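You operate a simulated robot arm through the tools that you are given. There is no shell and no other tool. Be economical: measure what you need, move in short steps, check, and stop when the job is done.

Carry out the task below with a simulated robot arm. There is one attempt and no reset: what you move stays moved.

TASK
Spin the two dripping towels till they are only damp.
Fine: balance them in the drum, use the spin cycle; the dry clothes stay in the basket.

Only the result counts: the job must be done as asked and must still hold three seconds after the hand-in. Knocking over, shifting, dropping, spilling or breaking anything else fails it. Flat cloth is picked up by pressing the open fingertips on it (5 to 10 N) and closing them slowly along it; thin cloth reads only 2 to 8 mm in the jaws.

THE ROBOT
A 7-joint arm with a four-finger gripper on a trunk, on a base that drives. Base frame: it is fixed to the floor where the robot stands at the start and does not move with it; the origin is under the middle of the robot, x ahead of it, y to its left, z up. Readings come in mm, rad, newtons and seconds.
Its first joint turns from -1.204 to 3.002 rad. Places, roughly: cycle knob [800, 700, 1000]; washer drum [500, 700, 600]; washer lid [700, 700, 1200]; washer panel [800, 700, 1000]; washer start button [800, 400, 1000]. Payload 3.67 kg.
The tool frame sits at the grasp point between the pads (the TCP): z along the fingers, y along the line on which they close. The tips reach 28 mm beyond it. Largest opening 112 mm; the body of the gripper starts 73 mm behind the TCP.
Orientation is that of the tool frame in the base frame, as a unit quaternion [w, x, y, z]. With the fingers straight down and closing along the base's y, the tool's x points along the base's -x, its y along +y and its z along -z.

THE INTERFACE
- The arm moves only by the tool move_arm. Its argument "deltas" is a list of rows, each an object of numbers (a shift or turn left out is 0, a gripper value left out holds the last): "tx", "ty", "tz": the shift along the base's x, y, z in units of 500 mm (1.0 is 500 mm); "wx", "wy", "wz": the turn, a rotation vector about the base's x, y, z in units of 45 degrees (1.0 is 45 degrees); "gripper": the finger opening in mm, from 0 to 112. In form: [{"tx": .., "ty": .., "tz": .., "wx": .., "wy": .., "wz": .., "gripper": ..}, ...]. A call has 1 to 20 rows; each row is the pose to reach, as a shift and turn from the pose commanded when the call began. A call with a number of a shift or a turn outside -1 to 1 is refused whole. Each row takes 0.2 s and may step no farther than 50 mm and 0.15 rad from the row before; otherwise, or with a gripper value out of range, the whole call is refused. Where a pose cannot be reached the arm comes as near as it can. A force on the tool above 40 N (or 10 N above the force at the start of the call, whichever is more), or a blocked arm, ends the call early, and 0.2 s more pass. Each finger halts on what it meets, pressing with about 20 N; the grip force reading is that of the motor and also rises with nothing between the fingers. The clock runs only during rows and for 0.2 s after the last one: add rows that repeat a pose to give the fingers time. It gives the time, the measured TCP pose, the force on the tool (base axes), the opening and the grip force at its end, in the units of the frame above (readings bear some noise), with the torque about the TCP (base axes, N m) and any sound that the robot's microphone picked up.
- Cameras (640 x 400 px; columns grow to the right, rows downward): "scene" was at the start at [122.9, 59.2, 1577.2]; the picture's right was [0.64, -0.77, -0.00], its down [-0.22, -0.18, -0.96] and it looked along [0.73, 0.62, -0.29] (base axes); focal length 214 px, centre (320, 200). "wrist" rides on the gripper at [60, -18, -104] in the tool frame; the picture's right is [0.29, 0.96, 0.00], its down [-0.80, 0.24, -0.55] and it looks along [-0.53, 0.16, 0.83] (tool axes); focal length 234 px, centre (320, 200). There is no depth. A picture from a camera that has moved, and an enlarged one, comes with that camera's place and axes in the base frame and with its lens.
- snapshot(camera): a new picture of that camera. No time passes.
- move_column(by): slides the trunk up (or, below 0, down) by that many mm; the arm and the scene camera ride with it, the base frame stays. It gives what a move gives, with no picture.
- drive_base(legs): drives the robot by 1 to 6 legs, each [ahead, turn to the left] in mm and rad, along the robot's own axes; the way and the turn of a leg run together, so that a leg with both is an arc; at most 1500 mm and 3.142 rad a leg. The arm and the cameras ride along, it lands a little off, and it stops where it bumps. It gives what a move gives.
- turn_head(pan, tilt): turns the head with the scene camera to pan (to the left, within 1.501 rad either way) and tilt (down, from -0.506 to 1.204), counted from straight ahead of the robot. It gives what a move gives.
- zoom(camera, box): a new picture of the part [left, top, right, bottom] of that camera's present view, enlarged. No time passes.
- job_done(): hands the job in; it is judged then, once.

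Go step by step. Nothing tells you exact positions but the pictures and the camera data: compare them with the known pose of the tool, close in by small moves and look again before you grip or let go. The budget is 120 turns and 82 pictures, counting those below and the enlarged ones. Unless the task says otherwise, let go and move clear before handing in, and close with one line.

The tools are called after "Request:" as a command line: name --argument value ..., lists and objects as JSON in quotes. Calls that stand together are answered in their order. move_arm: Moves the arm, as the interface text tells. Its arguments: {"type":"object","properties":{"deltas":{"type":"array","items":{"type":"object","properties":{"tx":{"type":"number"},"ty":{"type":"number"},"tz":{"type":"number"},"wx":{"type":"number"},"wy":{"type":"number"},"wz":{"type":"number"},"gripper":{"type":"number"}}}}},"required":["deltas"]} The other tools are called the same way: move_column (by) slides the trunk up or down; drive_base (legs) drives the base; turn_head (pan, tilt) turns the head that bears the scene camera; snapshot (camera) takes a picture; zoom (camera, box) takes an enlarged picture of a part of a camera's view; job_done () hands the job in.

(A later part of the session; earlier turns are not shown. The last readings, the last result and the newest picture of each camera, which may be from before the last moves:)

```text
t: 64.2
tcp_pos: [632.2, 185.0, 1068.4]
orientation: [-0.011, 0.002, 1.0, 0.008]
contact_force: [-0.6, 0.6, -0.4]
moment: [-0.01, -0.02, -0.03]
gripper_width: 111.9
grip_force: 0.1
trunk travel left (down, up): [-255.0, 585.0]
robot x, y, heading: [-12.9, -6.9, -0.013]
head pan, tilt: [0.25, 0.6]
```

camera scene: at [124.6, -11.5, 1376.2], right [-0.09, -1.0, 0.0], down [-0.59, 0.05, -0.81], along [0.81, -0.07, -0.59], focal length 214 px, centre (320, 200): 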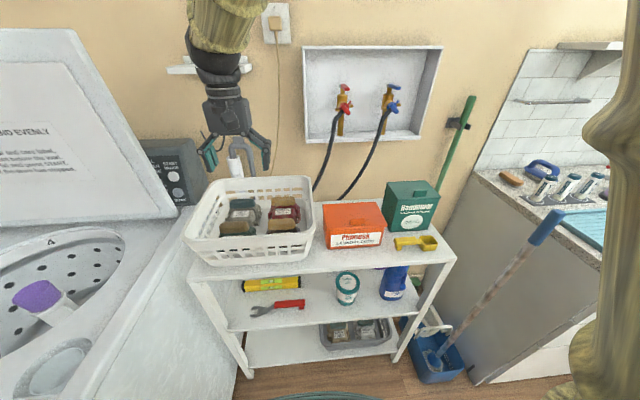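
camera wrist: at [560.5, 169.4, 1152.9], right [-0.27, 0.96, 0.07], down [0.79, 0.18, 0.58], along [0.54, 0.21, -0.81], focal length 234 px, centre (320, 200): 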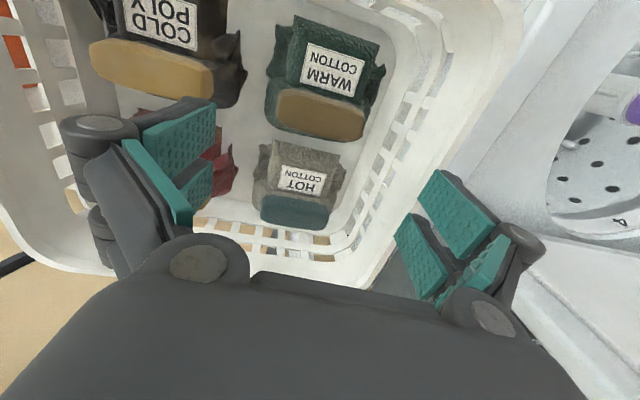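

Request:
move_arm --deltas '[{"tx": -0.02, "ty": 0.016, "tz": -0.05, "wx": -0.02, "wy": -0.028}, {"tx": -0.036, "ty": 0.032, "tz": -0.1, "wx": -0.02, "wy": -0.028}, {"tx": -0.036, "ty": 0.032, "tz": -0.14, "wx": -0.02, "wy": -0.028}]'

Request:
snapshot --camera "wrist"

Request:
zoom --camera "scene" --box '[160, 90, 360, 250]'

```text
t: 65.2
tcp_pos: [625.4, 203.0, 964.0]
orientation: [-0.033, 0.002, 0.999, 0.002]
contact_force: [1.6, 0.0, 0.1]
moment: [-0.01, 0.02, -0.02]
gripper_width: 112.1
grip_force: 0.1
trunk travel left (down, up): [-255.0, 585.0]
robot x, y, heading: [-16.3, -2.7, -0.01]
head pan, tilt: [0.25, 0.6]
stopped in row 3: the arm was blocked; the commanded pose is now the measured one
```

```text
43 pictures are left
camera wrist: at [572.2, 185.0, 1070.4], right [-0.28, 0.96, 0.02], down [0.83, 0.23, 0.5], along [0.48, 0.16, -0.86], focal length 234 px, centre (320, 200)
```

wrist: 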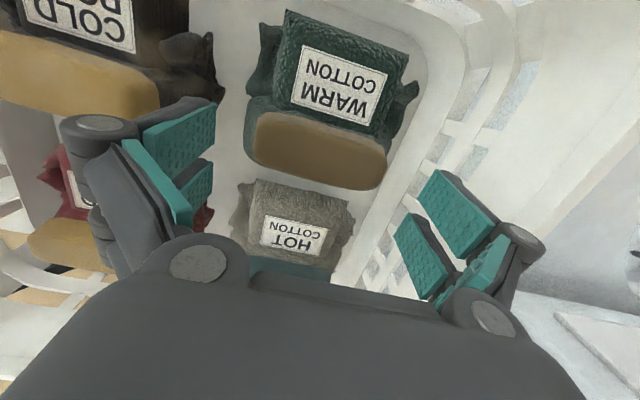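

```text
2.50 times, centred on (260, 170) of scene
camera zoom: at [124.5, 17.9, 1131.2], right [0.24, -0.97, 0.0], down [-0.53, -0.13, -0.84], along [0.82, 0.2, -0.54], focal length 536 px, centre (470, 275)
```

zoom: 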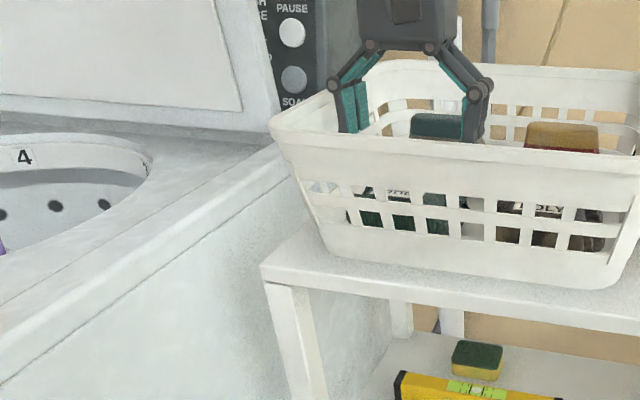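

The stop is odd: contact force is tiny. I look at the whole scene to see whether the arm touches anything.

Request:
turn_head --pan 0.25 --tilt 0.2

Request:
snapshot --camera "scene"

```text
t: 66.1
tcp_pos: [622.5, 203.4, 964.6]
orientation: [-0.029, 0.002, 1.0, 0.0]
contact_force: [-0.2, 0.0, -0.1]
moment: [-0.01, 0.02, 0.0]
gripper_width: 112.1
grip_force: 0.1
trunk travel left (down, up): [-255.0, 585.0]
robot x, y, heading: [-15.2, -2.9, -0.012]
head pan, tilt: [0.25, 0.201]
```

```text
41 pictures are left
camera scene: at [127.9, 18.8, 1165.4], right [0.24, -0.97, 0.0], down [-0.19, -0.05, -0.98], along [0.95, 0.23, -0.2], focal length 214 px, centre (320, 200)
```

scene: 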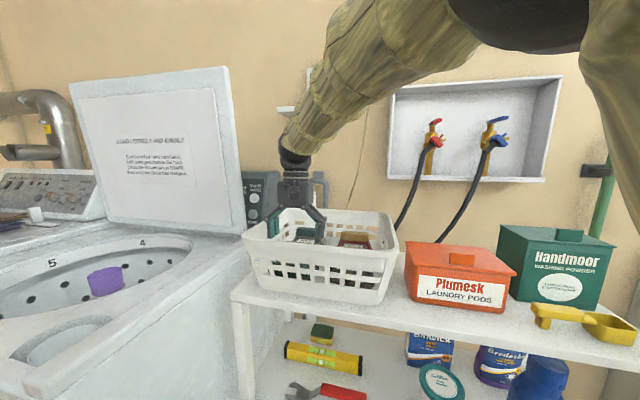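

Nothing seems to be touching; it looks like a joint limit. I make small corrective steps toward (613, 201, 938).

Request:
move_arm --deltas '[{"tx": -0.01, "ty": -0.004, "wy": -0.04}, {"tx": -0.018, "ty": -0.004, "tz": -0.02, "wy": -0.074}, {"tx": -0.018, "ty": -0.004, "tz": -0.05, "wy": -0.074}]'

Request:
snapshot --camera "wrist"

```text
t: 66.9
tcp_pos: [616.5, 197.6, 936.0]
orientation: [-0.007, 0.003, 1.0, 0.005]
contact_force: [-0.8, 0.2, 0.9]
moment: [-0.02, 0.0, 0.02]
gripper_width: 112.1
grip_force: 0.0
trunk travel left (down, up): [-255.0, 585.0]
robot x, y, heading: [-13.0, -3.7, -0.011]
head pan, tilt: [0.25, 0.201]
```

```text
40 pictures are left
camera wrist: at [559.7, 180.5, 1040.1], right [-0.28, 0.96, 0.01], down [0.81, 0.23, 0.54], along [0.52, 0.16, -0.84], focal length 234 px, centre (320, 200)
```

wrist: 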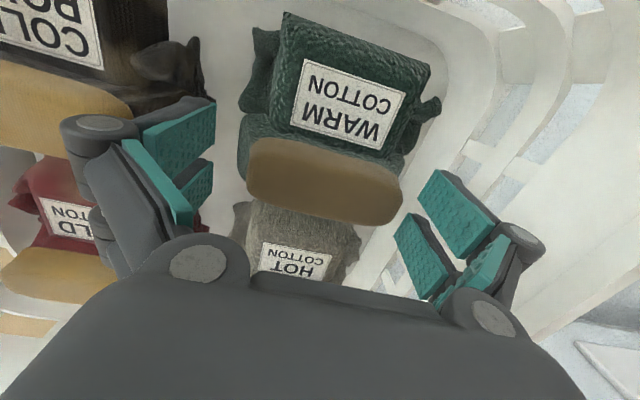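

The block sits at TCP depth, centred between the fingers. I close the gripper slowly.

Request:
move_arm --deltas '[{"tz": -0.012, "gripper": 95}, {"tz": -0.012, "gripper": 85}, {"tz": -0.012, "gripper": 75}, {"tz": -0.012, "gripper": 60}, {"tz": -0.012, "gripper": 60}, {"tz": -0.012, "gripper": 60}]'

Request:
snapshot --camera "wrist"

```text
t: 68.3
tcp_pos: [615.6, 198.2, 931.2]
orientation: [-0.006, 0.003, 1.0, 0.007]
contact_force: [1.5, 6.8, 20.4]
moment: [0.92, 0.51, -0.23]
gripper_width: 68.0
grip_force: 7.6
trunk travel left (down, up): [-255.0, 585.0]
robot x, y, heading: [-13.5, 0.5, -0.012]
head pan, tilt: [0.25, 0.201]
```

```text
39 pictures are left
camera wrist: at [558.2, 180.5, 1036.6], right [-0.28, 0.96, 0.01], down [0.8, 0.23, 0.55], along [0.52, 0.17, -0.84], focal length 234 px, centre (320, 200)
```

wrist: 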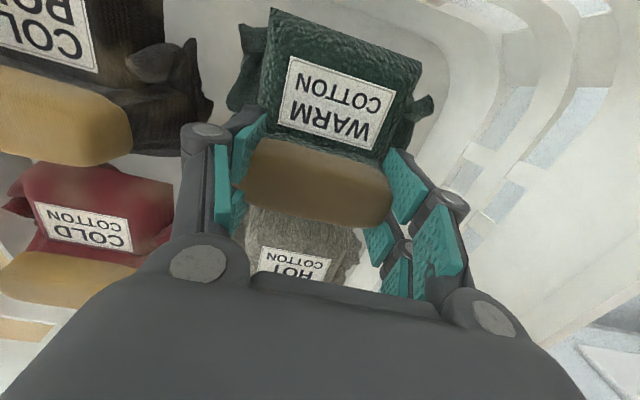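

Gripped at 68 mm. I firm the grip and lift a little to weigh it.

Request:
move_arm --deltas '[{"gripper": 40}, {"tz": 0.03}, {"tz": 0.06}, {"tz": 0.1}, {"tz": 0.14}, {"tz": 0.14}, {"tz": 0.14}]'

Request:
snapshot --camera "wrist"

```text
t: 69.9
tcp_pos: [619.6, 198.4, 997.7]
orientation: [-0.009, 0.004, 1.0, 0.005]
contact_force: [0.4, 0.2, -3.1]
moment: [0.0, -0.02, -0.01]
gripper_width: 55.1
grip_force: 19.7
trunk travel left (down, up): [-255.0, 585.0]
robot x, y, heading: [-15.6, -4.2, -0.008]
head pan, tilt: [0.25, 0.201]
```

```text
38 pictures are left
camera wrist: at [561.5, 180.1, 1102.5], right [-0.28, 0.96, 0.02], down [0.81, 0.23, 0.54], along [0.52, 0.17, -0.84], focal length 234 px, centre (320, 200)
```

wrist: 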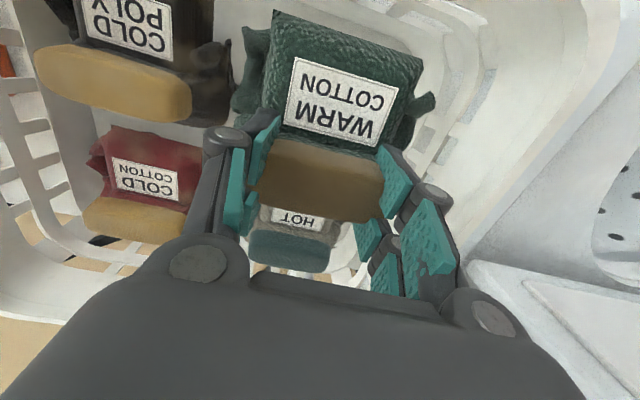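

It weighs only about 3.1 N, so I need a comparison. I'll set it back in its place and weigh the others.

Request:
move_arm --deltas '[{"tz": -0.05}, {"tz": -0.1}, {"tz": -0.13}, {"tz": -0.13, "gripper": 65}, {"tz": -0.13, "gripper": 85}, {"tz": -0.13, "gripper": 108}, {"tz": -0.08, "gripper": 108}, {"tz": -0.0, "gripper": 108}, {"tz": 0.08, "gripper": 108}]'

Request:
snapshot --camera "wrist"

```text
t: 71.9
tcp_pos: [619.4, 199.1, 1037.8]
orientation: [-0.011, 0.003, 1.0, 0.006]
contact_force: [0.2, 0.3, 0.4]
moment: [-0.01, -0.02, 0.0]
gripper_width: 108.1
grip_force: 0.6
trunk travel left (down, up): [-255.0, 585.0]
robot x, y, heading: [-15.8, -1.9, -0.016]
head pan, tilt: [0.25, 0.201]
```

```text
37 pictures are left
camera wrist: at [562.2, 179.9, 1142.7], right [-0.28, 0.96, 0.02], down [0.81, 0.23, 0.54], along [0.51, 0.17, -0.84], focal length 234 px, centre (320, 200)
```

wrist: 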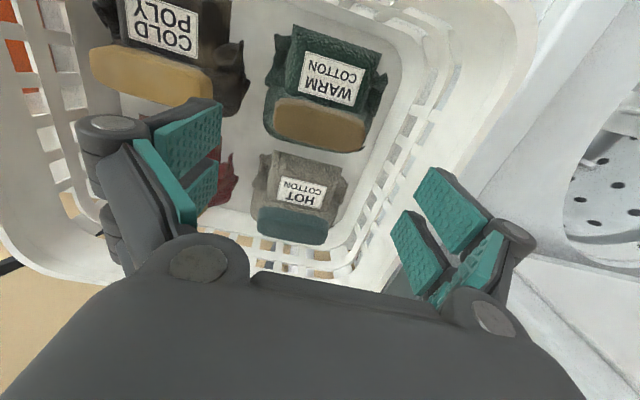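

Green is back in place. Next the dark "poly" bundle at about (615, 65).

Request:
move_arm --deltas '[{"ty": -0.09, "gripper": 112}, {"ty": -0.18}, {"ty": -0.27, "tx": -0.005}, {"ty": -0.27, "tx": -0.005, "tz": -0.06}, {"ty": -0.27, "tx": -0.005, "tz": -0.12}]'

Request:
snapshot --camera "wrist"

```text
t: 73.1
tcp_pos: [612.6, 66.9, 983.6]
orientation: [-0.002, 0.002, 1.0, 0.001]
contact_force: [0.0, 0.8, -0.5]
moment: [-0.03, 0.02, 0.0]
gripper_width: 111.8
grip_force: 0.0
trunk travel left (down, up): [-255.0, 585.0]
robot x, y, heading: [-14.7, -4.4, -0.016]
head pan, tilt: [0.25, 0.201]
```

```text
36 pictures are left
camera wrist: at [553.6, 50.6, 1086.7], right [-0.28, 0.96, 0.0], down [0.8, 0.24, 0.55], along [0.53, 0.16, -0.83], focal length 234 px, centre (320, 200)
```

wrist: 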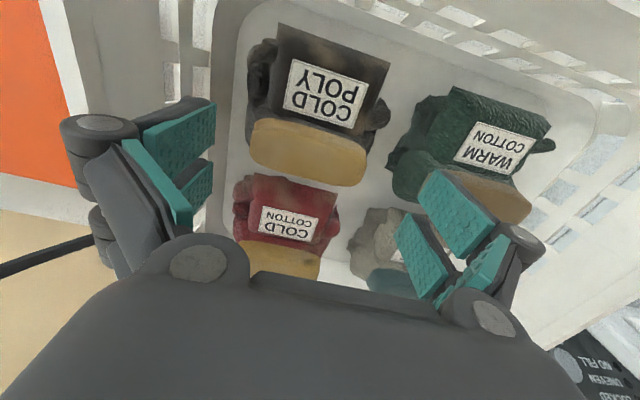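

Request:
move_arm --deltas '[{"ty": -0.013, "tz": -0.05}, {"ty": -0.013, "tz": -0.1}, {"ty": -0.013, "tz": -0.1, "gripper": 85}, {"ty": -0.013, "tz": -0.1, "gripper": 60}, {"ty": -0.013, "tz": -0.1, "gripper": 40}, {"ty": -0.013, "tz": -0.1, "gripper": 40}, {"ty": -0.013, "tz": -0.05}, {"ty": -0.013, "tz": 0}, {"ty": -0.013, "tz": 0.04}, {"ty": -0.013, "tz": 0.04}, {"ty": -0.013, "tz": 0.04}]'

```text
t: 75.5
tcp_pos: [612.6, 60.7, 1003.6]
orientation: [-0.001, 0.002, 1.0, 0.001]
contact_force: [0.8, 0.4, -2.0]
moment: [-0.03, 0.02, -0.04]
gripper_width: 54.5
grip_force: 20.0
trunk travel left (down, up): [-255.0, 585.0]
robot x, y, heading: [-14.0, -2.9, -0.006]
head pan, tilt: [0.25, 0.201]
```

Poly weighs about 2.0 N, less than green. I put it back and go to the red one.

Request:
move_arm --deltas '[{"tz": -0.05}, {"tz": -0.1}, {"tz": -0.135}, {"tz": -0.135, "gripper": 65}, {"tz": -0.135, "gripper": 85}, {"tz": -0.135, "gripper": 110}, {"tz": -0.08, "gripper": 110}, {"tz": 0}, {"tz": 0.05}, {"tz": 0.05, "tx": 0.09}, {"tz": 0.05, "tx": 0.16}, {"tz": 0.05, "tx": 0.225}, {"tz": -0.03, "tx": 0.225}]'

Request:
snapshot --camera "wrist"

```text
t: 78.3
tcp_pos: [725.0, 60.6, 986.8]
orientation: [-0.002, 0.002, 1.0, 0.0]
contact_force: [0.7, -0.2, -0.9]
moment: [-0.02, 0.01, 0.03]
gripper_width: 110.2
grip_force: 0.0
trunk travel left (down, up): [-255.0, 585.0]
robot x, y, heading: [-15.5, 0.6, -0.011]
head pan, tilt: [0.25, 0.201]
```

```text
35 pictures are left
camera wrist: at [666.0, 43.6, 1090.8], right [-0.28, 0.96, 0.0], down [0.8, 0.24, 0.55], along [0.53, 0.16, -0.83], focal length 234 px, centre (320, 200)
```

wrist: 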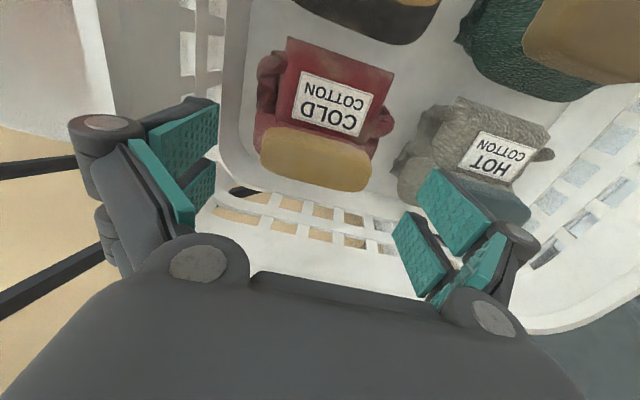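

Request:
move_arm --deltas '[{"tx": 0.01, "tz": -0.05, "gripper": 112}, {"tx": 0.01, "tz": -0.1}, {"tx": 0.01, "tz": -0.105, "gripper": 85}, {"tx": 0.01, "tz": -0.105, "gripper": 60}, {"tx": 0.01, "tz": -0.105, "gripper": 40}, {"tx": 0.01, "tz": -0.105, "gripper": 40}, {"tx": 0.01, "tz": -0.05}, {"tx": 0.01, "tz": 0}, {"tx": 0.01, "tz": 0.04}, {"tx": 0.01, "tz": 0.04}, {"tx": 0.01, "tz": 0.04}]'

```text
t: 80.7
tcp_pos: [728.1, 58.3, 1008.0]
orientation: [-0.002, 0.002, 1.0, 0.001]
contact_force: [0.9, 0.9, -1.4]
moment: [-0.02, 0.0, 0.01]
gripper_width: 54.5
grip_force: 19.9
trunk travel left (down, up): [-255.0, 585.0]
robot x, y, heading: [-11.5, -1.3, -0.011]
head pan, tilt: [0.25, 0.201]
```

Red weighs only about 1.4 N. I set it back and go to the grey "hot cotton" one at about (727, 201).

Request:
move_arm --deltas '[{"tz": -0.05}, {"tz": -0.1}, {"tz": -0.14}, {"tz": -0.14, "gripper": 65}, {"tz": -0.14, "gripper": 85}, {"tz": -0.14, "gripper": 112}, {"tz": -0.08, "gripper": 112}, {"tz": 0}, {"tz": 0.05}, {"tz": 0.05, "ty": 0.09}, {"tz": 0.05, "ty": 0.18}, {"tz": 0.05, "ty": 0.285}, {"tz": -0.03, "ty": 0.285}]'

Request:
snapshot --camera "wrist"

```text
refused: row 12 steps farther than a row can; nothing moved
```

```text
34 pictures are left
camera wrist: at [670.8, 41.8, 1111.5], right [-0.28, 0.96, 0.0], down [0.8, 0.24, 0.55], along [0.53, 0.16, -0.83], focal length 234 px, centre (320, 200)
```

wrist: 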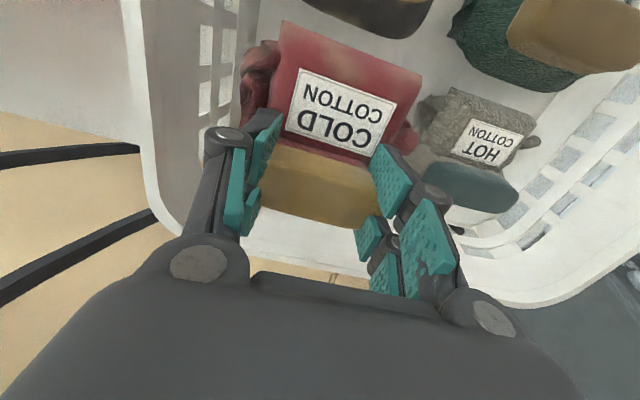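

Request:
move_arm --deltas '[{"tz": -0.05}, {"tz": -0.1}, {"tz": -0.14}, {"tz": -0.14, "gripper": 65}, {"tz": -0.14, "gripper": 85}, {"tz": -0.14, "gripper": 112}, {"tz": -0.08, "gripper": 112}, {"tz": 0}, {"tz": 0.05}, {"tz": 0.05, "ty": 0.09}, {"tz": 0.05, "ty": 0.18}, {"tz": 0.05, "ty": 0.25}, {"tz": 0.05, "ty": 0.285}, {"tz": -0.03, "ty": 0.285}]'

Request:
snapshot --camera "wrist"

```text
t: 83.9
tcp_pos: [738.7, 163.6, 1040.8]
orientation: [0.01, 0.019, 0.999, 0.04]
contact_force: [0.3, -0.5, -0.3]
moment: [0.02, 0.0, -0.02]
gripper_width: 111.8
grip_force: 0.1
trunk travel left (down, up): [-255.0, 585.0]
robot x, y, heading: [-17.4, -4.4, -0.012]
head pan, tilt: [0.25, 0.201]
stopped in row 14: the arm was blocked; the commanded pose is now the measured one
```

```text
33 pictures are left
camera wrist: at [677.6, 140.0, 1139.9], right [-0.25, 0.96, 0.07], down [0.79, 0.16, 0.59], along [0.55, 0.2, -0.81], focal length 234 px, centre (320, 200)
```

wrist: 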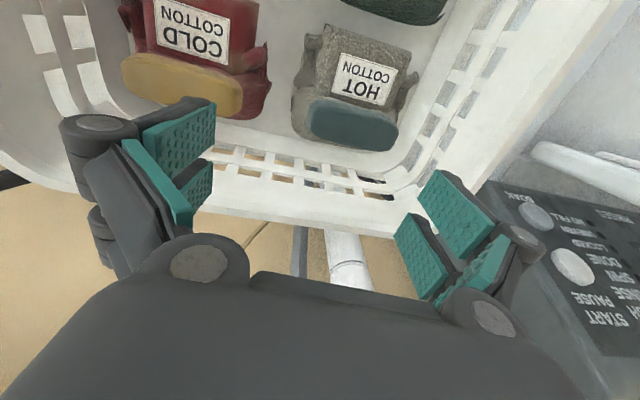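

Blocked again, now near the control box. I look at the whole arm to see what it touches.

Request:
turn_head --pan 0.4 --tilt 0.1

Request:
snapshot --camera "scene"

```text
t: 84.6
tcp_pos: [738.8, 164.9, 1039.1]
orientation: [0.01, 0.019, 0.999, 0.039]
contact_force: [-0.5, -0.3, 0.6]
moment: [-0.04, -0.01, -0.01]
gripper_width: 112.0
grip_force: 0.0
trunk travel left (down, up): [-255.0, 585.0]
robot x, y, heading: [-11.6, -0.7, -0.013]
head pan, tilt: [0.4, 0.099]
```

```text
32 pictures are left
camera scene: at [122.8, 31.5, 1174.8], right [0.38, -0.93, 0.0], down [-0.09, -0.04, -0.99], along [0.92, 0.38, -0.1], focal length 214 px, centre (320, 200)
```

scene: 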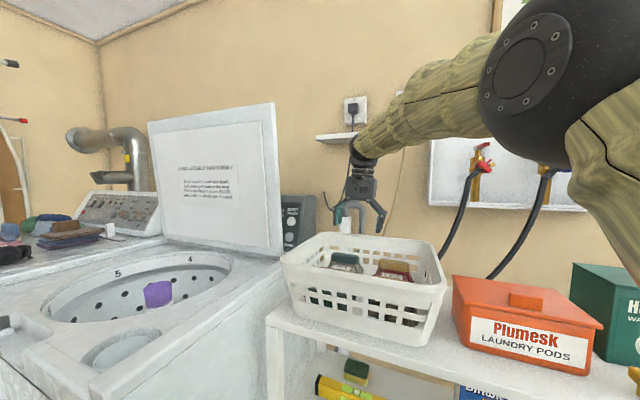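

The wrist has met the little outlet shelf on the wall. I'll back away, raise the arm and lower the trunk, so the forearm passes beneath that shelf.

Request:
move_arm --deltas '[{"tx": -0.03, "ty": -0.06, "wx": -0.05, "wy": 0.01, "wz": 0.02}, {"tx": -0.1, "ty": -0.1, "wx": -0.102, "wy": 0.025, "wz": 0.048}, {"tx": -0.17, "ty": -0.13, "tz": 0.04, "wx": -0.102, "wy": 0.025, "wz": 0.048}, {"tx": -0.2, "ty": -0.13, "tz": 0.12, "wx": -0.102, "wy": 0.025, "wz": 0.048}, {"tx": -0.2, "ty": -0.13, "tz": 0.2, "wx": -0.102, "wy": 0.025, "wz": 0.048}, {"tx": -0.2, "ty": -0.13, "tz": 0.28, "wx": -0.102, "wy": 0.025, "wz": 0.048}, {"tx": -0.2, "ty": -0.13, "tz": 0.36, "wx": -0.102, "wy": 0.025, "wz": 0.048}, {"tx": -0.2, "ty": -0.13, "tz": 0.4, "wx": -0.102, "wy": 0.025, "wz": 0.048}]'

```text
t: 86.4
tcp_pos: [637.4, 101.9, 1235.9]
orientation: [-0.001, -0.002, 1.0, -0.003]
contact_force: [-0.6, 0.4, 0.5]
moment: [0.02, 0.02, 0.02]
gripper_width: 112.0
grip_force: 0.1
trunk travel left (down, up): [-255.0, 585.0]
robot x, y, heading: [-14.7, -1.3, -0.012]
head pan, tilt: [0.4, 0.099]
```

Request:
move_column --by -220

Request:
snapshot --camera "scene"

```text
t: 88.7
tcp_pos: [639.2, 100.6, 1015.7]
orientation: [0.0, -0.002, 1.0, -0.004]
contact_force: [0.9, 0.2, 0.7]
moment: [0.0, -0.02, -0.01]
gripper_width: 112.0
grip_force: 0.2
trunk travel left (down, up): [-35.0, 805.0]
robot x, y, heading: [-17.2, -5.0, -0.015]
head pan, tilt: [0.4, 0.099]
```

```text
31 pictures are left
camera scene: at [122.6, 31.5, 954.9], right [0.38, -0.93, 0.0], down [-0.09, -0.04, -0.99], along [0.92, 0.38, -0.1], focal length 214 px, centre (320, 200)
```

scene: 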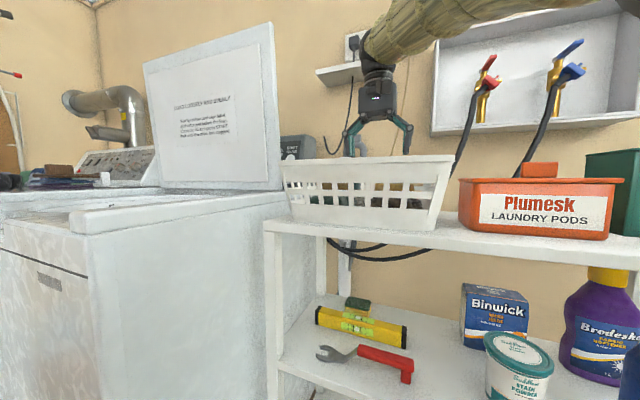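

Now the forearm is lower. I move left first, then forward over the grey bundle.

Request:
move_arm --deltas '[{"ty": 0.09, "tz": -0.02}, {"ty": 0.18, "tz": -0.03}, {"ty": 0.2, "tx": 0.06, "tz": -0.03}, {"ty": 0.2, "tx": 0.12, "tz": -0.03}, {"ty": 0.2, "tx": 0.165, "tz": -0.03}]'

Request:
snapshot --camera "wrist"

```text
t: 90.1
tcp_pos: [719.8, 132.6, 1017.8]
orientation: [0.006, 0.02, 0.999, 0.035]
contact_force: [1.0, -0.2, -0.1]
moment: [0.03, 0.0, 0.0]
gripper_width: 111.9
grip_force: 0.0
out of reach, approached as far as the arm can: row 4, 5
trunk travel left (down, up): [-35.0, 805.0]
robot x, y, heading: [-13.5, -5.6, -0.014]
head pan, tilt: [0.4, 0.099]
stopped in row 5: the arm was blocked; the commanded pose is now the measured one
```

```text
30 pictures are left
camera wrist: at [658.9, 110.9, 1119.6], right [-0.25, 0.97, 0.06], down [0.8, 0.17, 0.58], along [0.55, 0.19, -0.81], focal length 234 px, centre (320, 200)
```

wrist: 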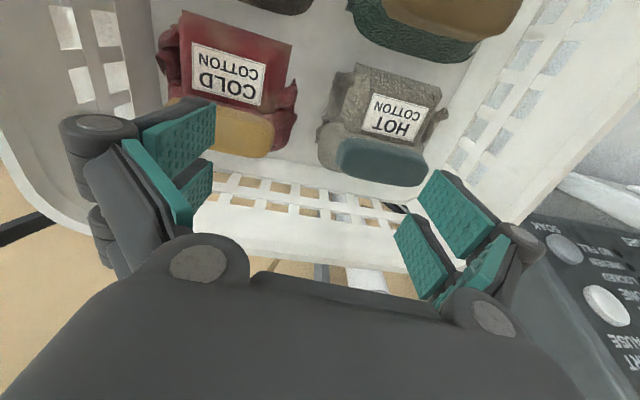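

This looks like a wrist-joint limit toward the left rather than an obstacle; the right side (red) worked. I'll retract, raise the trunk again, and turn the base left so the target lies straight ahead.

Request:
move_arm --deltas '[{"tx": -0.04, "ty": -0.03, "wx": -0.04, "wz": 0.02}, {"tx": -0.12, "ty": -0.04, "wx": -0.09, "wz": 0.05}, {"tx": -0.2, "ty": -0.05, "tz": 0.03, "wx": -0.09, "wz": 0.05}, {"tx": -0.27, "ty": -0.05, "tz": 0.06, "wx": -0.09, "wz": 0.05}]'

Request:
move_column --by 220

Request:
drive_base --legs '[[0, 0.28]]'

```text
t: 91.1
tcp_pos: [582.9, 112.2, 1046.3]
orientation: [0.006, -0.001, 1.0, -0.004]
contact_force: [0.2, -0.2, -0.6]
moment: [0.02, 0.04, 0.05]
gripper_width: 112.0
grip_force: 0.0
trunk travel left (down, up): [-35.0, 805.0]
robot x, y, heading: [-15.2, -0.7, -0.01]
head pan, tilt: [0.4, 0.099]
```

```text
t: 93.5
tcp_pos: [584.4, 111.7, 1267.9]
orientation: [0.006, 0.0, 1.0, -0.003]
contact_force: [-0.5, 0.6, 0.9]
moment: [0.04, 0.02, 0.0]
gripper_width: 112.1
grip_force: 0.1
trunk travel left (down, up): [-255.0, 585.0]
robot x, y, heading: [-14.9, -2.5, -0.009]
head pan, tilt: [0.4, 0.099]
```

```text
t: 94.8
tcp_pos: [530.1, 272.1, 1267.5]
orientation: [0.007, -0.139, 0.99, -0.002]
contact_force: [0.4, 1.0, -0.4]
moment: [-0.02, 0.01, 0.0]
gripper_width: 112.3
grip_force: 0.0
trunk travel left (down, up): [-255.0, 585.0]
robot x, y, heading: [-14.8, -2.0, 0.263]
head pan, tilt: [0.4, 0.099]
```

Request:
move_arm --deltas '[{"ty": -0.05, "tx": 0.05, "wz": -0.18}, {"ty": -0.1, "tx": 0.11, "wz": -0.35}, {"ty": -0.142, "tx": 0.18, "wz": -0.35}, {"ty": -0.142, "tx": 0.25, "tz": -0.06, "wz": -0.35}, {"ty": -0.142, "tx": 0.31, "tz": -0.12, "wz": -0.35}, {"ty": -0.142, "tx": 0.36, "tz": -0.19, "wz": -0.35}, {"ty": -0.142, "tx": 0.394, "tz": -0.27, "wz": -0.35}, {"ty": -0.142, "tx": 0.394, "tz": -0.35, "wz": -0.35}, {"ty": -0.142, "tx": 0.394, "tz": -0.43, "wz": -0.35}, {"ty": -0.142, "tx": 0.394, "tz": -0.5, "wz": -0.35}]'

Request:
snapshot --camera "wrist"

```text
t: 97.0
tcp_pos: [727.0, 200.4, 1016.1]
orientation: [0.006, -0.002, 1.0, -0.003]
contact_force: [0.0, 0.4, -1.1]
moment: [-0.01, 0.02, -0.01]
gripper_width: 112.0
grip_force: 0.0
trunk travel left (down, up): [-255.0, 585.0]
robot x, y, heading: [-15.4, -3.5, 0.269]
head pan, tilt: [0.4, 0.099]
```

```text
29 pictures are left
camera wrist: at [666.6, 183.8, 1119.3], right [-0.29, 0.96, -0.01], down [0.79, 0.25, 0.56], along [0.54, 0.16, -0.83], focal length 234 px, centre (320, 200)
```

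wrist: 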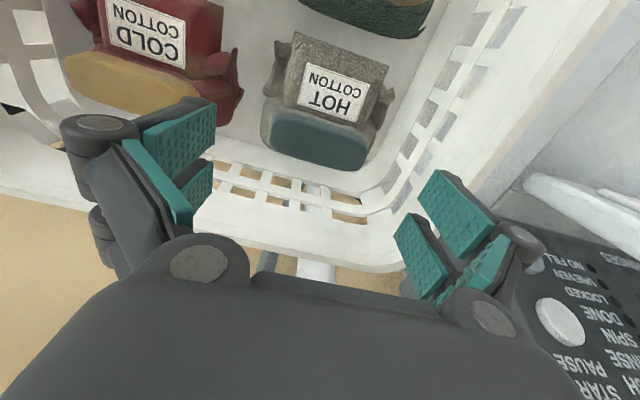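

Clear reach now: the block is at about (729, 201). I narrow the opening a bit to stay clear of the basket wall, descend and grip, then lift to weigh.

Request:
move_arm --deltas '[{"tx": 0.005, "gripper": 98}, {"tx": 0.005, "tz": -0.06}, {"tx": 0.005, "tz": -0.12}, {"tx": 0.005, "tz": -0.16}, {"tx": 0.005, "tz": -0.165, "gripper": 85}, {"tx": 0.005, "tz": -0.165, "gripper": 60}, {"tx": 0.005, "tz": -0.165, "gripper": 40}, {"tx": 0.005, "tz": -0.165, "gripper": 40}, {"tx": 0.005, "tz": -0.1}, {"tx": 0.005, "tz": -0.04}, {"tx": 0.005, "tz": 0}, {"tx": 0.005, "tz": 0}, {"tx": 0.005, "tz": 0}]'

Request:
snapshot --camera "wrist"

```text
t: 99.8
tcp_pos: [727.0, 200.7, 1016.6]
orientation: [0.006, -0.002, 1.0, -0.003]
contact_force: [-0.5, -0.2, -2.4]
moment: [0.03, -0.04, 0.01]
gripper_width: 54.5
grip_force: 20.2
trunk travel left (down, up): [-255.0, 585.0]
robot x, y, heading: [-16.7, -3.9, 0.264]
head pan, tilt: [0.4, 0.099]
```

```text
28 pictures are left
camera wrist: at [668.9, 184.2, 1120.0], right [-0.29, 0.96, -0.01], down [0.79, 0.25, 0.56], along [0.54, 0.16, -0.83], focal length 234 px, centre (320, 200)
```

wrist: 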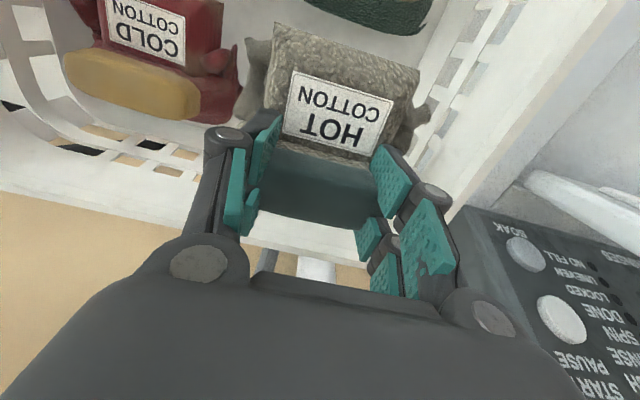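

Grey reads about 2.4 N. I sample the force a few more times to beat the noise.

Request:
move_arm --deltas '[{"tz": 0.01}, {"tz": 0.01}]'

Request:
move_arm --deltas '[{"tz": 0.0}]'

Request:
move_arm --deltas '[{"tz": 0.0}]'

Request:
move_arm --deltas '[{"tz": 0.0}]'

Request:
turn_head --pan 0.25 --tilt 0.55

Request:
snapshot --camera "scene"

```text
t: 100.4
tcp_pos: [729.8, 200.4, 1021.8]
orientation: [0.006, -0.003, 1.0, -0.004]
contact_force: [-0.6, -0.4, -2.4]
moment: [0.03, 0.02, 0.02]
gripper_width: 54.7
grip_force: 20.0
trunk travel left (down, up): [-255.0, 585.0]
robot x, y, heading: [-13.9, 0.7, 0.264]
head pan, tilt: [0.4, 0.099]
```

```text
t: 100.8
tcp_pos: [729.5, 201.1, 1021.9]
orientation: [0.006, -0.003, 1.0, -0.003]
contact_force: [0.4, -0.2, -2.3]
moment: [0.05, 0.01, 0.0]
gripper_width: 55.1
grip_force: 20.8
trunk travel left (down, up): [-255.0, 585.0]
robot x, y, heading: [-13.7, -4.7, 0.264]
head pan, tilt: [0.4, 0.099]
```

```text
t: 101.2
tcp_pos: [729.6, 201.2, 1022.9]
orientation: [0.006, -0.002, 1.0, -0.003]
contact_force: [0.9, 0.1, -3.3]
moment: [0.0, -0.07, 0.0]
gripper_width: 54.7
grip_force: 19.7
trunk travel left (down, up): [-255.0, 585.0]
robot x, y, heading: [-15.3, 0.4, 0.269]
head pan, tilt: [0.4, 0.099]
```

```text
t: 101.6
tcp_pos: [728.9, 201.3, 1022.3]
orientation: [0.006, -0.003, 1.0, -0.005]
contact_force: [0.8, -0.4, -2.6]
moment: [-0.01, -0.03, -0.04]
gripper_width: 54.7
grip_force: 20.2
trunk travel left (down, up): [-255.0, 585.0]
robot x, y, heading: [-15.3, -0.5, 0.268]
head pan, tilt: [0.4, 0.099]
```

```text
t: 102.5
tcp_pos: [729.7, 201.9, 1021.2]
orientation: [0.006, -0.002, 1.0, -0.003]
contact_force: [0.4, -0.7, -2.2]
moment: [0.02, -0.01, 0.03]
gripper_width: 54.6
grip_force: 20.4
trunk travel left (down, up): [-255.0, 585.0]
robot x, y, heading: [-15.0, -2.4, 0.273]
head pan, tilt: [0.25, 0.55]
```

```text
27 pictures are left
camera scene: at [114.1, 54.9, 1133.2], right [0.49, -0.87, 0.0], down [-0.45, -0.26, -0.85], along [0.74, 0.42, -0.52], focal length 214 px, centre (320, 200)
```

scene: 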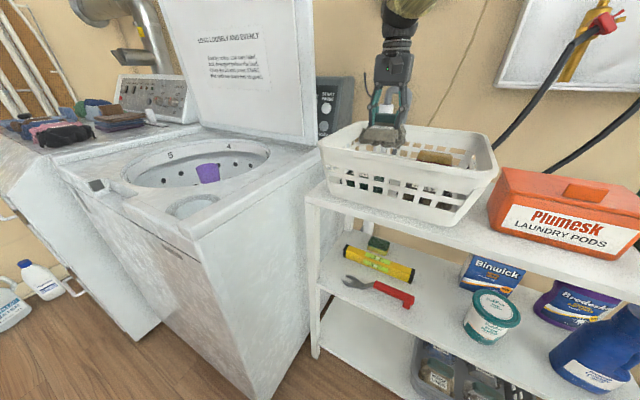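

Grey averages about 2.5 N: both terry pieces are clearly heavier than the two plain garments, so they are the wet towels. The drum's centre is at about (500, 700) with the agitator cap at z 841. I lift the grey towel out and retract before driving over to the washer.

Request:
move_arm --deltas '[{"tz": 0.09}, {"tz": 0.18}, {"tz": 0.27, "tx": -0.03}, {"tz": 0.34, "tx": -0.09}, {"tz": 0.41, "tx": -0.15}, {"tz": 0.47, "tx": -0.22}, {"tz": 0.52, "tx": -0.29}, {"tz": 0.52, "tx": -0.38}, {"tz": 0.52, "tx": -0.47}]'

Request:
drive_base --legs '[[-260, 0], [0, 1.3]]'

```text
t: 104.5
tcp_pos: [491.3, 201.3, 1283.1]
orientation: [0.009, -0.003, 1.0, -0.003]
contact_force: [-0.6, -0.1, -2.2]
moment: [-0.03, -0.05, 0.0]
gripper_width: 54.5
grip_force: 19.9
trunk travel left (down, up): [-255.0, 585.0]
robot x, y, heading: [-12.0, -1.3, 0.265]
head pan, tilt: [0.25, 0.55]
```

```text
t: 109.6
tcp_pos: [-325.4, 472.4, 1281.7]
orientation: [0.008, -0.609, 0.793, 0.002]
contact_force: [0.1, 1.0, -2.7]
moment: [0.01, -0.04, -0.01]
gripper_width: 54.9
grip_force: 20.1
trunk travel left (down, up): [-255.0, 585.0]
robot x, y, heading: [-264.8, -70.3, 1.571]
head pan, tilt: [0.25, 0.55]
```

Request:
drive_base --legs '[[820, 0], [0, -1.571]]'

Request:
turn_head --pan 0.0 --tilt 0.7

Request:
snapshot --camera "scene"

```text
t: 117.7
tcp_pos: [274.7, 812.2, 1282.3]
orientation: [0.005, 0.124, 0.992, -0.004]
contact_force: [-0.3, -0.5, -2.0]
moment: [0.0, -0.05, 0.0]
gripper_width: 54.5
grip_force: 20.4
trunk travel left (down, up): [-255.0, 585.0]
robot x, y, heading: [-265.4, 746.4, 0.01]
head pan, tilt: [0.25, 0.55]
```

```text
t: 118.5
tcp_pos: [275.4, 812.7, 1282.2]
orientation: [0.008, 0.125, 0.992, -0.005]
contact_force: [0.1, 0.0, -2.1]
moment: [0.01, -0.03, -0.02]
gripper_width: 55.0
grip_force: 19.9
trunk travel left (down, up): [-255.0, 585.0]
robot x, y, heading: [-269.7, 745.3, 0.014]
head pan, tilt: [0.0, 0.7]
```

```text
26 pictures are left
camera scene: at [-130.7, 744.8, 1120.1], right [0.01, -1.0, 0.0], down [-0.64, -0.01, -0.77], along [0.77, 0.01, -0.64], focal length 214 px, centre (320, 200)
```

scene: 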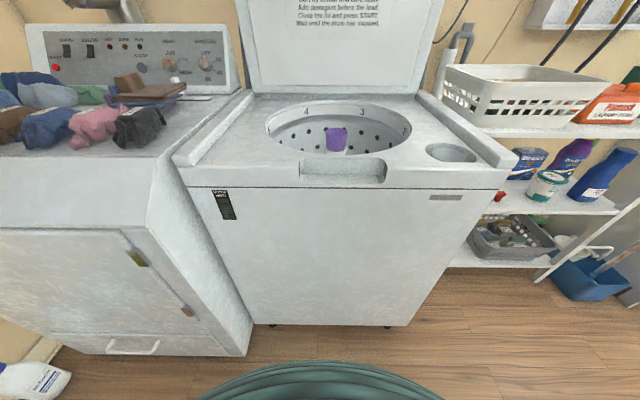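

The drum is ahead: centre about (505, 702), opening radius about 205, rim z about 880. I'll lower the trunk, drive a bit closer, then position the towel over the right side of the drum (y about 584).

Request:
move_column --by -200

Request:
drive_base --legs '[[120, 0]]'

```text
t: 120.7
tcp_pos: [274.7, 811.9, 1082.2]
orientation: [0.006, 0.124, 0.992, -0.004]
contact_force: [-0.8, 0.1, -2.4]
moment: [0.0, -0.02, 0.0]
gripper_width: 54.6
grip_force: 19.9
trunk travel left (down, up): [-55.0, 785.0]
robot x, y, heading: [-268.3, 742.3, 0.015]
head pan, tilt: [0.0, 0.7]
```

```text
t: 121.9
tcp_pos: [394.6, 814.3, 1083.5]
orientation: [0.006, 0.124, 0.992, -0.004]
contact_force: [0.2, 0.6, -2.1]
moment: [-0.01, -0.05, 0.02]
gripper_width: 54.6
grip_force: 19.7
trunk travel left (down, up): [-55.0, 785.0]
robot x, y, heading: [-146.8, 748.2, 0.015]
head pan, tilt: [0.0, 0.7]
```

Request:
move_arm --deltas '[{"tx": 0.03, "ty": -0.08, "wz": 0.1}, {"tx": 0.07, "ty": -0.16, "wz": 0.2}, {"tx": 0.11, "ty": -0.24, "wz": 0.31}, {"tx": 0.15, "ty": -0.32, "wz": 0.31}, {"tx": 0.19, "ty": -0.4, "wz": 0.31}, {"tx": 0.22, "ty": -0.46, "tz": -0.02, "wz": 0.31}, {"tx": 0.22, "ty": -0.46, "tz": -0.06, "wz": 0.31}]'

Request:
snapshot --camera "wrist"

Request:
snapshot --camera "scene"

```text
t: 123.5
tcp_pos: [504.0, 584.2, 1052.5]
orientation: [0.006, 0.002, 1.0, -0.003]
contact_force: [-0.1, 0.0, -2.3]
moment: [-0.01, -0.04, 0.01]
gripper_width: 55.0
grip_force: 19.8
trunk travel left (down, up): [-55.0, 785.0]
robot x, y, heading: [-144.7, 747.1, 0.016]
head pan, tilt: [0.0, 0.7]
```

```text
25 pictures are left
camera wrist: at [444.1, 567.4, 1155.5], right [-0.28, 0.96, -0.01], down [0.79, 0.24, 0.56], along [0.54, 0.15, -0.83], focal length 234 px, centre (320, 200)
```

wrist: 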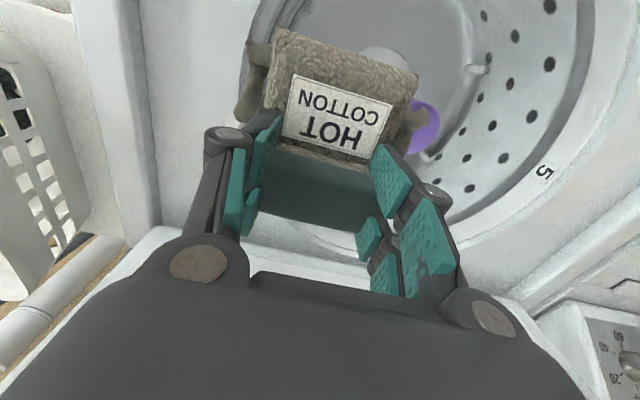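

```text
24 pictures are left
camera scene: at [-10.3, 746.1, 920.1], right [0.01, -1.0, 0.0], down [-0.64, -0.01, -0.76], along [0.76, 0.01, -0.64], focal length 214 px, centre (320, 200)
```

scene: 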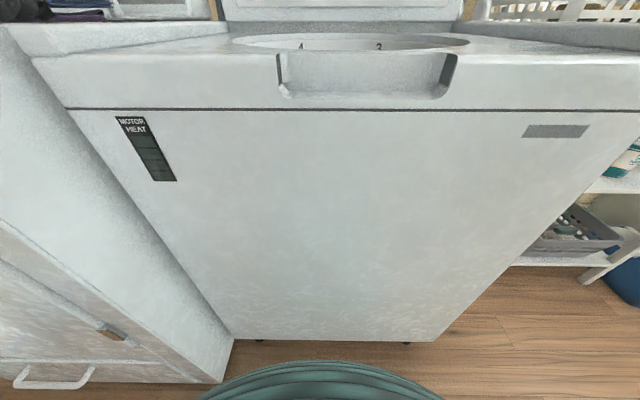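

The towel hangs over the right side of the drum. I shift 22 mm in +x to centre the bundle and lower it step by step.

Request:
move_arm --deltas '[{"tx": 0.045}, {"tx": 0.045, "tz": -0.08}, {"tx": 0.045, "tz": -0.16}, {"tx": 0.045, "tz": -0.24}, {"tx": 0.045, "tz": -0.32}, {"tx": 0.045, "tz": -0.4}]'

Request:
snapshot --camera "wrist"

```text
t: 124.9
tcp_pos: [526.6, 584.7, 853.2]
orientation: [0.007, 0.002, 1.0, -0.004]
contact_force: [-0.3, 0.5, -2.4]
moment: [0.01, 0.02, -0.01]
gripper_width: 54.7
grip_force: 19.5
trunk travel left (down, up): [-55.0, 785.0]
robot x, y, heading: [-145.6, 742.0, 0.013]
head pan, tilt: [0.0, 0.7]
```

```text
23 pictures are left
camera wrist: at [466.7, 568.5, 955.4], right [-0.28, 0.96, -0.01], down [0.79, 0.24, 0.56], along [0.54, 0.15, -0.83], focal length 234 px, centre (320, 200)
```

wrist: 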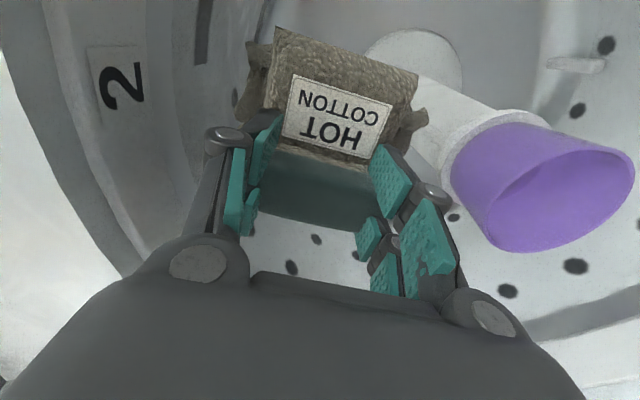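

Good clearance to wall and agitator. Continuing down.

Request:
move_arm --deltas '[{"tz": -0.06}, {"tz": -0.12}, {"tz": -0.18}, {"tz": -0.24}, {"tz": -0.29}]'

Request:
snapshot --camera "wrist"

```text
t: 126.1
tcp_pos: [527.3, 584.4, 706.3]
orientation: [0.007, 0.004, 1.0, -0.004]
contact_force: [-0.6, -0.2, -1.5]
moment: [0.03, -0.02, 0.0]
gripper_width: 55.0
grip_force: 19.9
trunk travel left (down, up): [-55.0, 785.0]
robot x, y, heading: [-146.4, 747.3, 0.011]
head pan, tilt: [0.0, 0.7]
```

```text
22 pictures are left
camera wrist: at [467.0, 567.6, 809.8], right [-0.28, 0.96, -0.01], down [0.79, 0.24, 0.56], along [0.54, 0.15, -0.83], focal length 234 px, centre (320, 200)
```

wrist: 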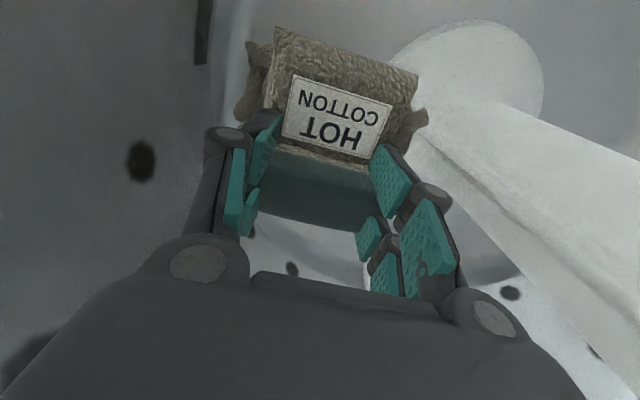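

Request:
move_arm --deltas '[{"tz": -0.04}, {"tz": -0.08}, {"tz": -0.11}, {"tz": -0.14}, {"tz": -0.16}, {"tz": -0.18}]'

```text
t: 126.9
tcp_pos: [529.5, 581.8, 660.6]
orientation: [0.012, 0.005, 1.0, -0.002]
contact_force: [3.3, -9.4, 17.5]
moment: [0.42, 0.41, 0.16]
gripper_width: 54.8
grip_force: 20.3
trunk travel left (down, up): [-55.0, 785.0]
robot x, y, heading: [-147.2, 747.8, 0.004]
head pan, tilt: [0.0, 0.7]
stopped in row 4: the force on the tool passed its limit at 50 N (the readings are from after the stop); the commanded pose is now the measured one
```

Contact with the bottom. I ease up slightly, open, and rise straight out.

Request:
move_arm --deltas '[{"tz": 0.01}, {"tz": 0.01, "gripper": 70}, {"tz": 0.01, "gripper": 88}, {"tz": 0.01, "gripper": 88}, {"tz": 0.06}, {"tz": 0.14}, {"tz": 0.22}]'

Request:
snapshot --camera "wrist"

```text
t: 128.5
tcp_pos: [528.9, 581.6, 768.8]
orientation: [0.011, 0.005, 1.0, -0.004]
contact_force: [0.3, 1.3, 0.5]
moment: [0.02, 0.02, 0.0]
gripper_width: 88.2
grip_force: 0.0
trunk travel left (down, up): [-55.0, 785.0]
robot x, y, heading: [-145.5, 744.8, 0.008]
head pan, tilt: [0.0, 0.7]
```

```text
21 pictures are left
camera wrist: at [467.6, 565.9, 870.4], right [-0.28, 0.96, -0.01], down [0.79, 0.24, 0.57], along [0.55, 0.15, -0.82], focal length 234 px, centre (320, 200)
```

wrist: 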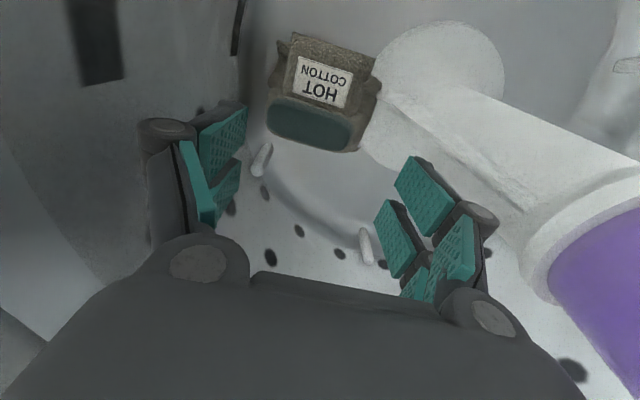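

The grey towel rests on the right side of the drum. I rise clear and go back for the green one.

Request:
move_arm --deltas '[{"tz": 0.09}, {"tz": 0.18}, {"tz": 0.27}, {"tz": 0.36}, {"tz": 0.45}, {"tz": 0.54}, {"tz": 0.63}, {"tz": 0.64, "tx": -0.08, "ty": 0.04}, {"tz": 0.64, "tx": -0.16, "ty": 0.09}, {"tz": 0.64, "tx": -0.22, "ty": 0.16}, {"tz": 0.64, "tx": -0.22, "ty": 0.25}, {"tz": 0.64, "tx": -0.22, "ty": 0.34}]'

Request:
move_column --by 200

Request:
drive_base --legs '[[-120, 0], [0, 1.571], [-820, 0], [0, -1.3]]'

```text
t: 131.1
tcp_pos: [419.4, 752.3, 1086.3]
orientation: [0.011, 0.005, 1.0, -0.003]
contact_force: [0.2, -0.1, -1.1]
moment: [0.01, 0.03, 0.02]
gripper_width: 87.8
grip_force: 0.0
trunk travel left (down, up): [-55.0, 785.0]
robot x, y, heading: [-144.0, 747.8, 0.014]
head pan, tilt: [0.0, 0.7]
```

```text
t: 133.3
tcp_pos: [420.0, 752.1, 1287.2]
orientation: [0.011, 0.005, 1.0, -0.003]
contact_force: [-0.6, 0.4, -0.1]
moment: [-0.02, 0.0, 0.02]
gripper_width: 88.2
grip_force: 0.0
trunk travel left (down, up): [-255.0, 585.0]
robot x, y, heading: [-148.5, 749.3, 0.012]
head pan, tilt: [0.0, 0.7]
```

```text
t: 145.6
tcp_pos: [300.5, 96.2, 1287.9]
orientation: [0.011, -0.147, 0.989, -0.002]
contact_force: [0.0, 0.2, 0.7]
moment: [0.02, -0.01, -0.01]
gripper_width: 87.9
grip_force: 0.0
trunk travel left (down, up): [-255.0, 585.0]
robot x, y, heading: [-242.2, -73.7, 0.312]
head pan, tilt: [0.0, 0.7]
```

Request:
drive_base --legs '[[235, 0]]'

```text
t: 147.3
tcp_pos: [526.2, 171.5, 1286.2]
orientation: [0.011, -0.147, 0.989, -0.002]
contact_force: [0.2, 0.3, 0.3]
moment: [-0.01, 0.0, 0.02]
gripper_width: 88.0
grip_force: 0.1
trunk travel left (down, up): [-255.0, 585.0]
robot x, y, heading: [-14.4, -0.4, 0.315]
head pan, tilt: [0.0, 0.7]
```

Request:
move_arm --deltas '[{"tx": 0.06, "ty": 0.03, "tz": -0.02, "wz": -0.13, "gripper": 108}, {"tx": 0.12, "ty": 0.056, "tz": -0.05, "wz": -0.26}, {"tx": 0.178, "ty": 0.056, "tz": -0.1, "wz": -0.375}, {"tx": 0.178, "ty": 0.056, "tz": -0.19, "wz": -0.375}, {"tx": 0.178, "ty": 0.056, "tz": -0.28, "wz": -0.375}, {"tx": 0.178, "ty": 0.056, "tz": -0.37, "wz": -0.375}, {"tx": 0.178, "ty": 0.056, "tz": -0.46, "wz": -0.375}, {"tx": 0.178, "ty": 0.056, "tz": -0.55, "wz": -0.375}]'

Request:
snapshot --camera "wrist"

```text
t: 149.2
tcp_pos: [616.0, 199.2, 1011.4]
orientation: [0.011, 0.0, 1.0, -0.004]
contact_force: [-0.6, 0.1, -0.3]
moment: [-0.01, 0.01, 0.04]
gripper_width: 107.6
grip_force: 0.1
trunk travel left (down, up): [-255.0, 585.0]
robot x, y, heading: [-14.9, -2.9, 0.316]
head pan, tilt: [0.0, 0.7]
```

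```text
20 pictures are left
camera wrist: at [554.7, 182.9, 1114.2], right [-0.29, 0.96, -0.01], down [0.78, 0.24, 0.57], along [0.55, 0.15, -0.82], focal length 234 px, centre (320, 200)
```

wrist: 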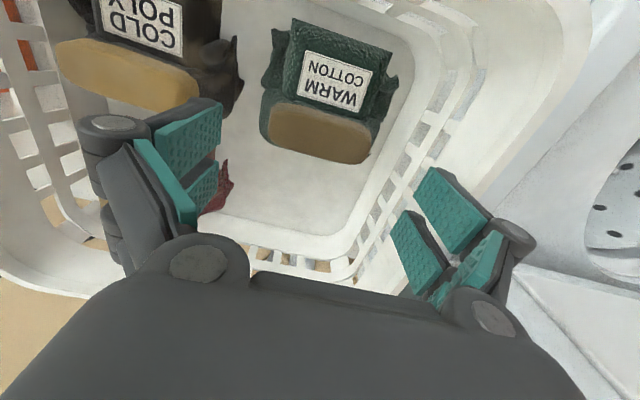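

The green block is at about (614, 198). Descend, grip and lift out.

Request:
move_arm --deltas '[{"tz": -0.06, "ty": -0.003, "tx": -0.003}, {"tz": -0.12, "ty": -0.003, "tx": -0.003}, {"tz": -0.155, "ty": -0.003, "tx": -0.003}, {"tz": -0.157, "ty": -0.003, "gripper": 85}, {"tz": -0.157, "gripper": 60, "ty": -0.003}, {"tz": -0.157, "gripper": 40, "ty": -0.003}, {"tz": -0.157, "gripper": 40, "ty": -0.003}, {"tz": -0.1}, {"tz": -0.02}, {"tz": 0.06}, {"tz": 0.14}, {"tz": 0.22}, {"tz": 0.3}, {"tz": 0.38}, {"tz": 0.46}, {"tz": 0.54}, {"tz": 0.54, "tx": -0.08}, {"tz": 0.54, "tx": -0.17}, {"tz": 0.54, "tx": -0.25}]'

Request:
snapshot --camera "wrist"

```text
t: 153.2
tcp_pos: [489.7, 198.8, 1282.8]
orientation: [0.011, 0.0, 1.0, -0.004]
contact_force: [-0.1, 0.0, -2.2]
moment: [0.05, -0.03, 0.0]
gripper_width: 54.9
grip_force: 19.9
trunk travel left (down, up): [-255.0, 585.0]
robot x, y, heading: [-12.5, -4.8, 0.316]
head pan, tilt: [0.0, 0.7]
```

```text
19 pictures are left
camera wrist: at [427.4, 181.8, 1384.4], right [-0.29, 0.96, -0.01], down [0.78, 0.24, 0.57], along [0.55, 0.15, -0.82], focal length 234 px, centre (320, 200)
```

wrist: 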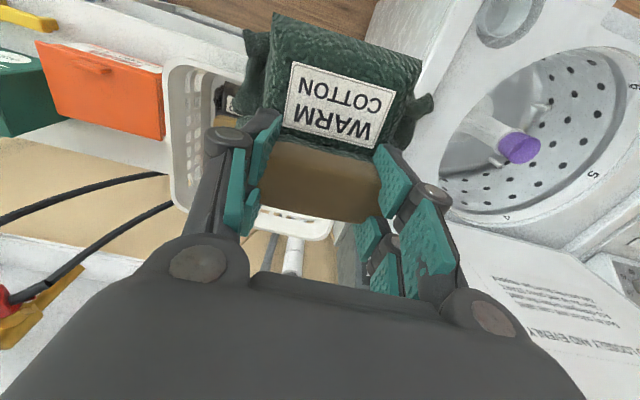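

Green towel in hand. Driving back to the washer.

Request:
drive_base --legs '[[-260, 0], [0, 1.255], [840, 0], [0, -1.571]]'

Request:
move_column --by -200

```text
t: 166.1
tcp_pos: [276.6, 801.1, 1282.5]
orientation: [0.009, 0.157, 0.988, -0.005]
contact_force: [-0.5, 0.2, -1.5]
moment: [0.01, -0.05, 0.05]
gripper_width: 54.9
grip_force: 20.0
trunk travel left (down, up): [-255.0, 585.0]
robot x, y, heading: [-267.3, 761.8, 0.009]
head pan, tilt: [0.0, 0.7]
```

```text
t: 168.2
tcp_pos: [276.7, 801.9, 1082.3]
orientation: [0.01, 0.156, 0.988, -0.004]
contact_force: [-0.1, 1.2, -1.9]
moment: [0.0, -0.03, -0.03]
gripper_width: 54.9
grip_force: 19.8
trunk travel left (down, up): [-55.0, 785.0]
robot x, y, heading: [-263.6, 762.8, 0.003]
head pan, tilt: [0.0, 0.7]
```

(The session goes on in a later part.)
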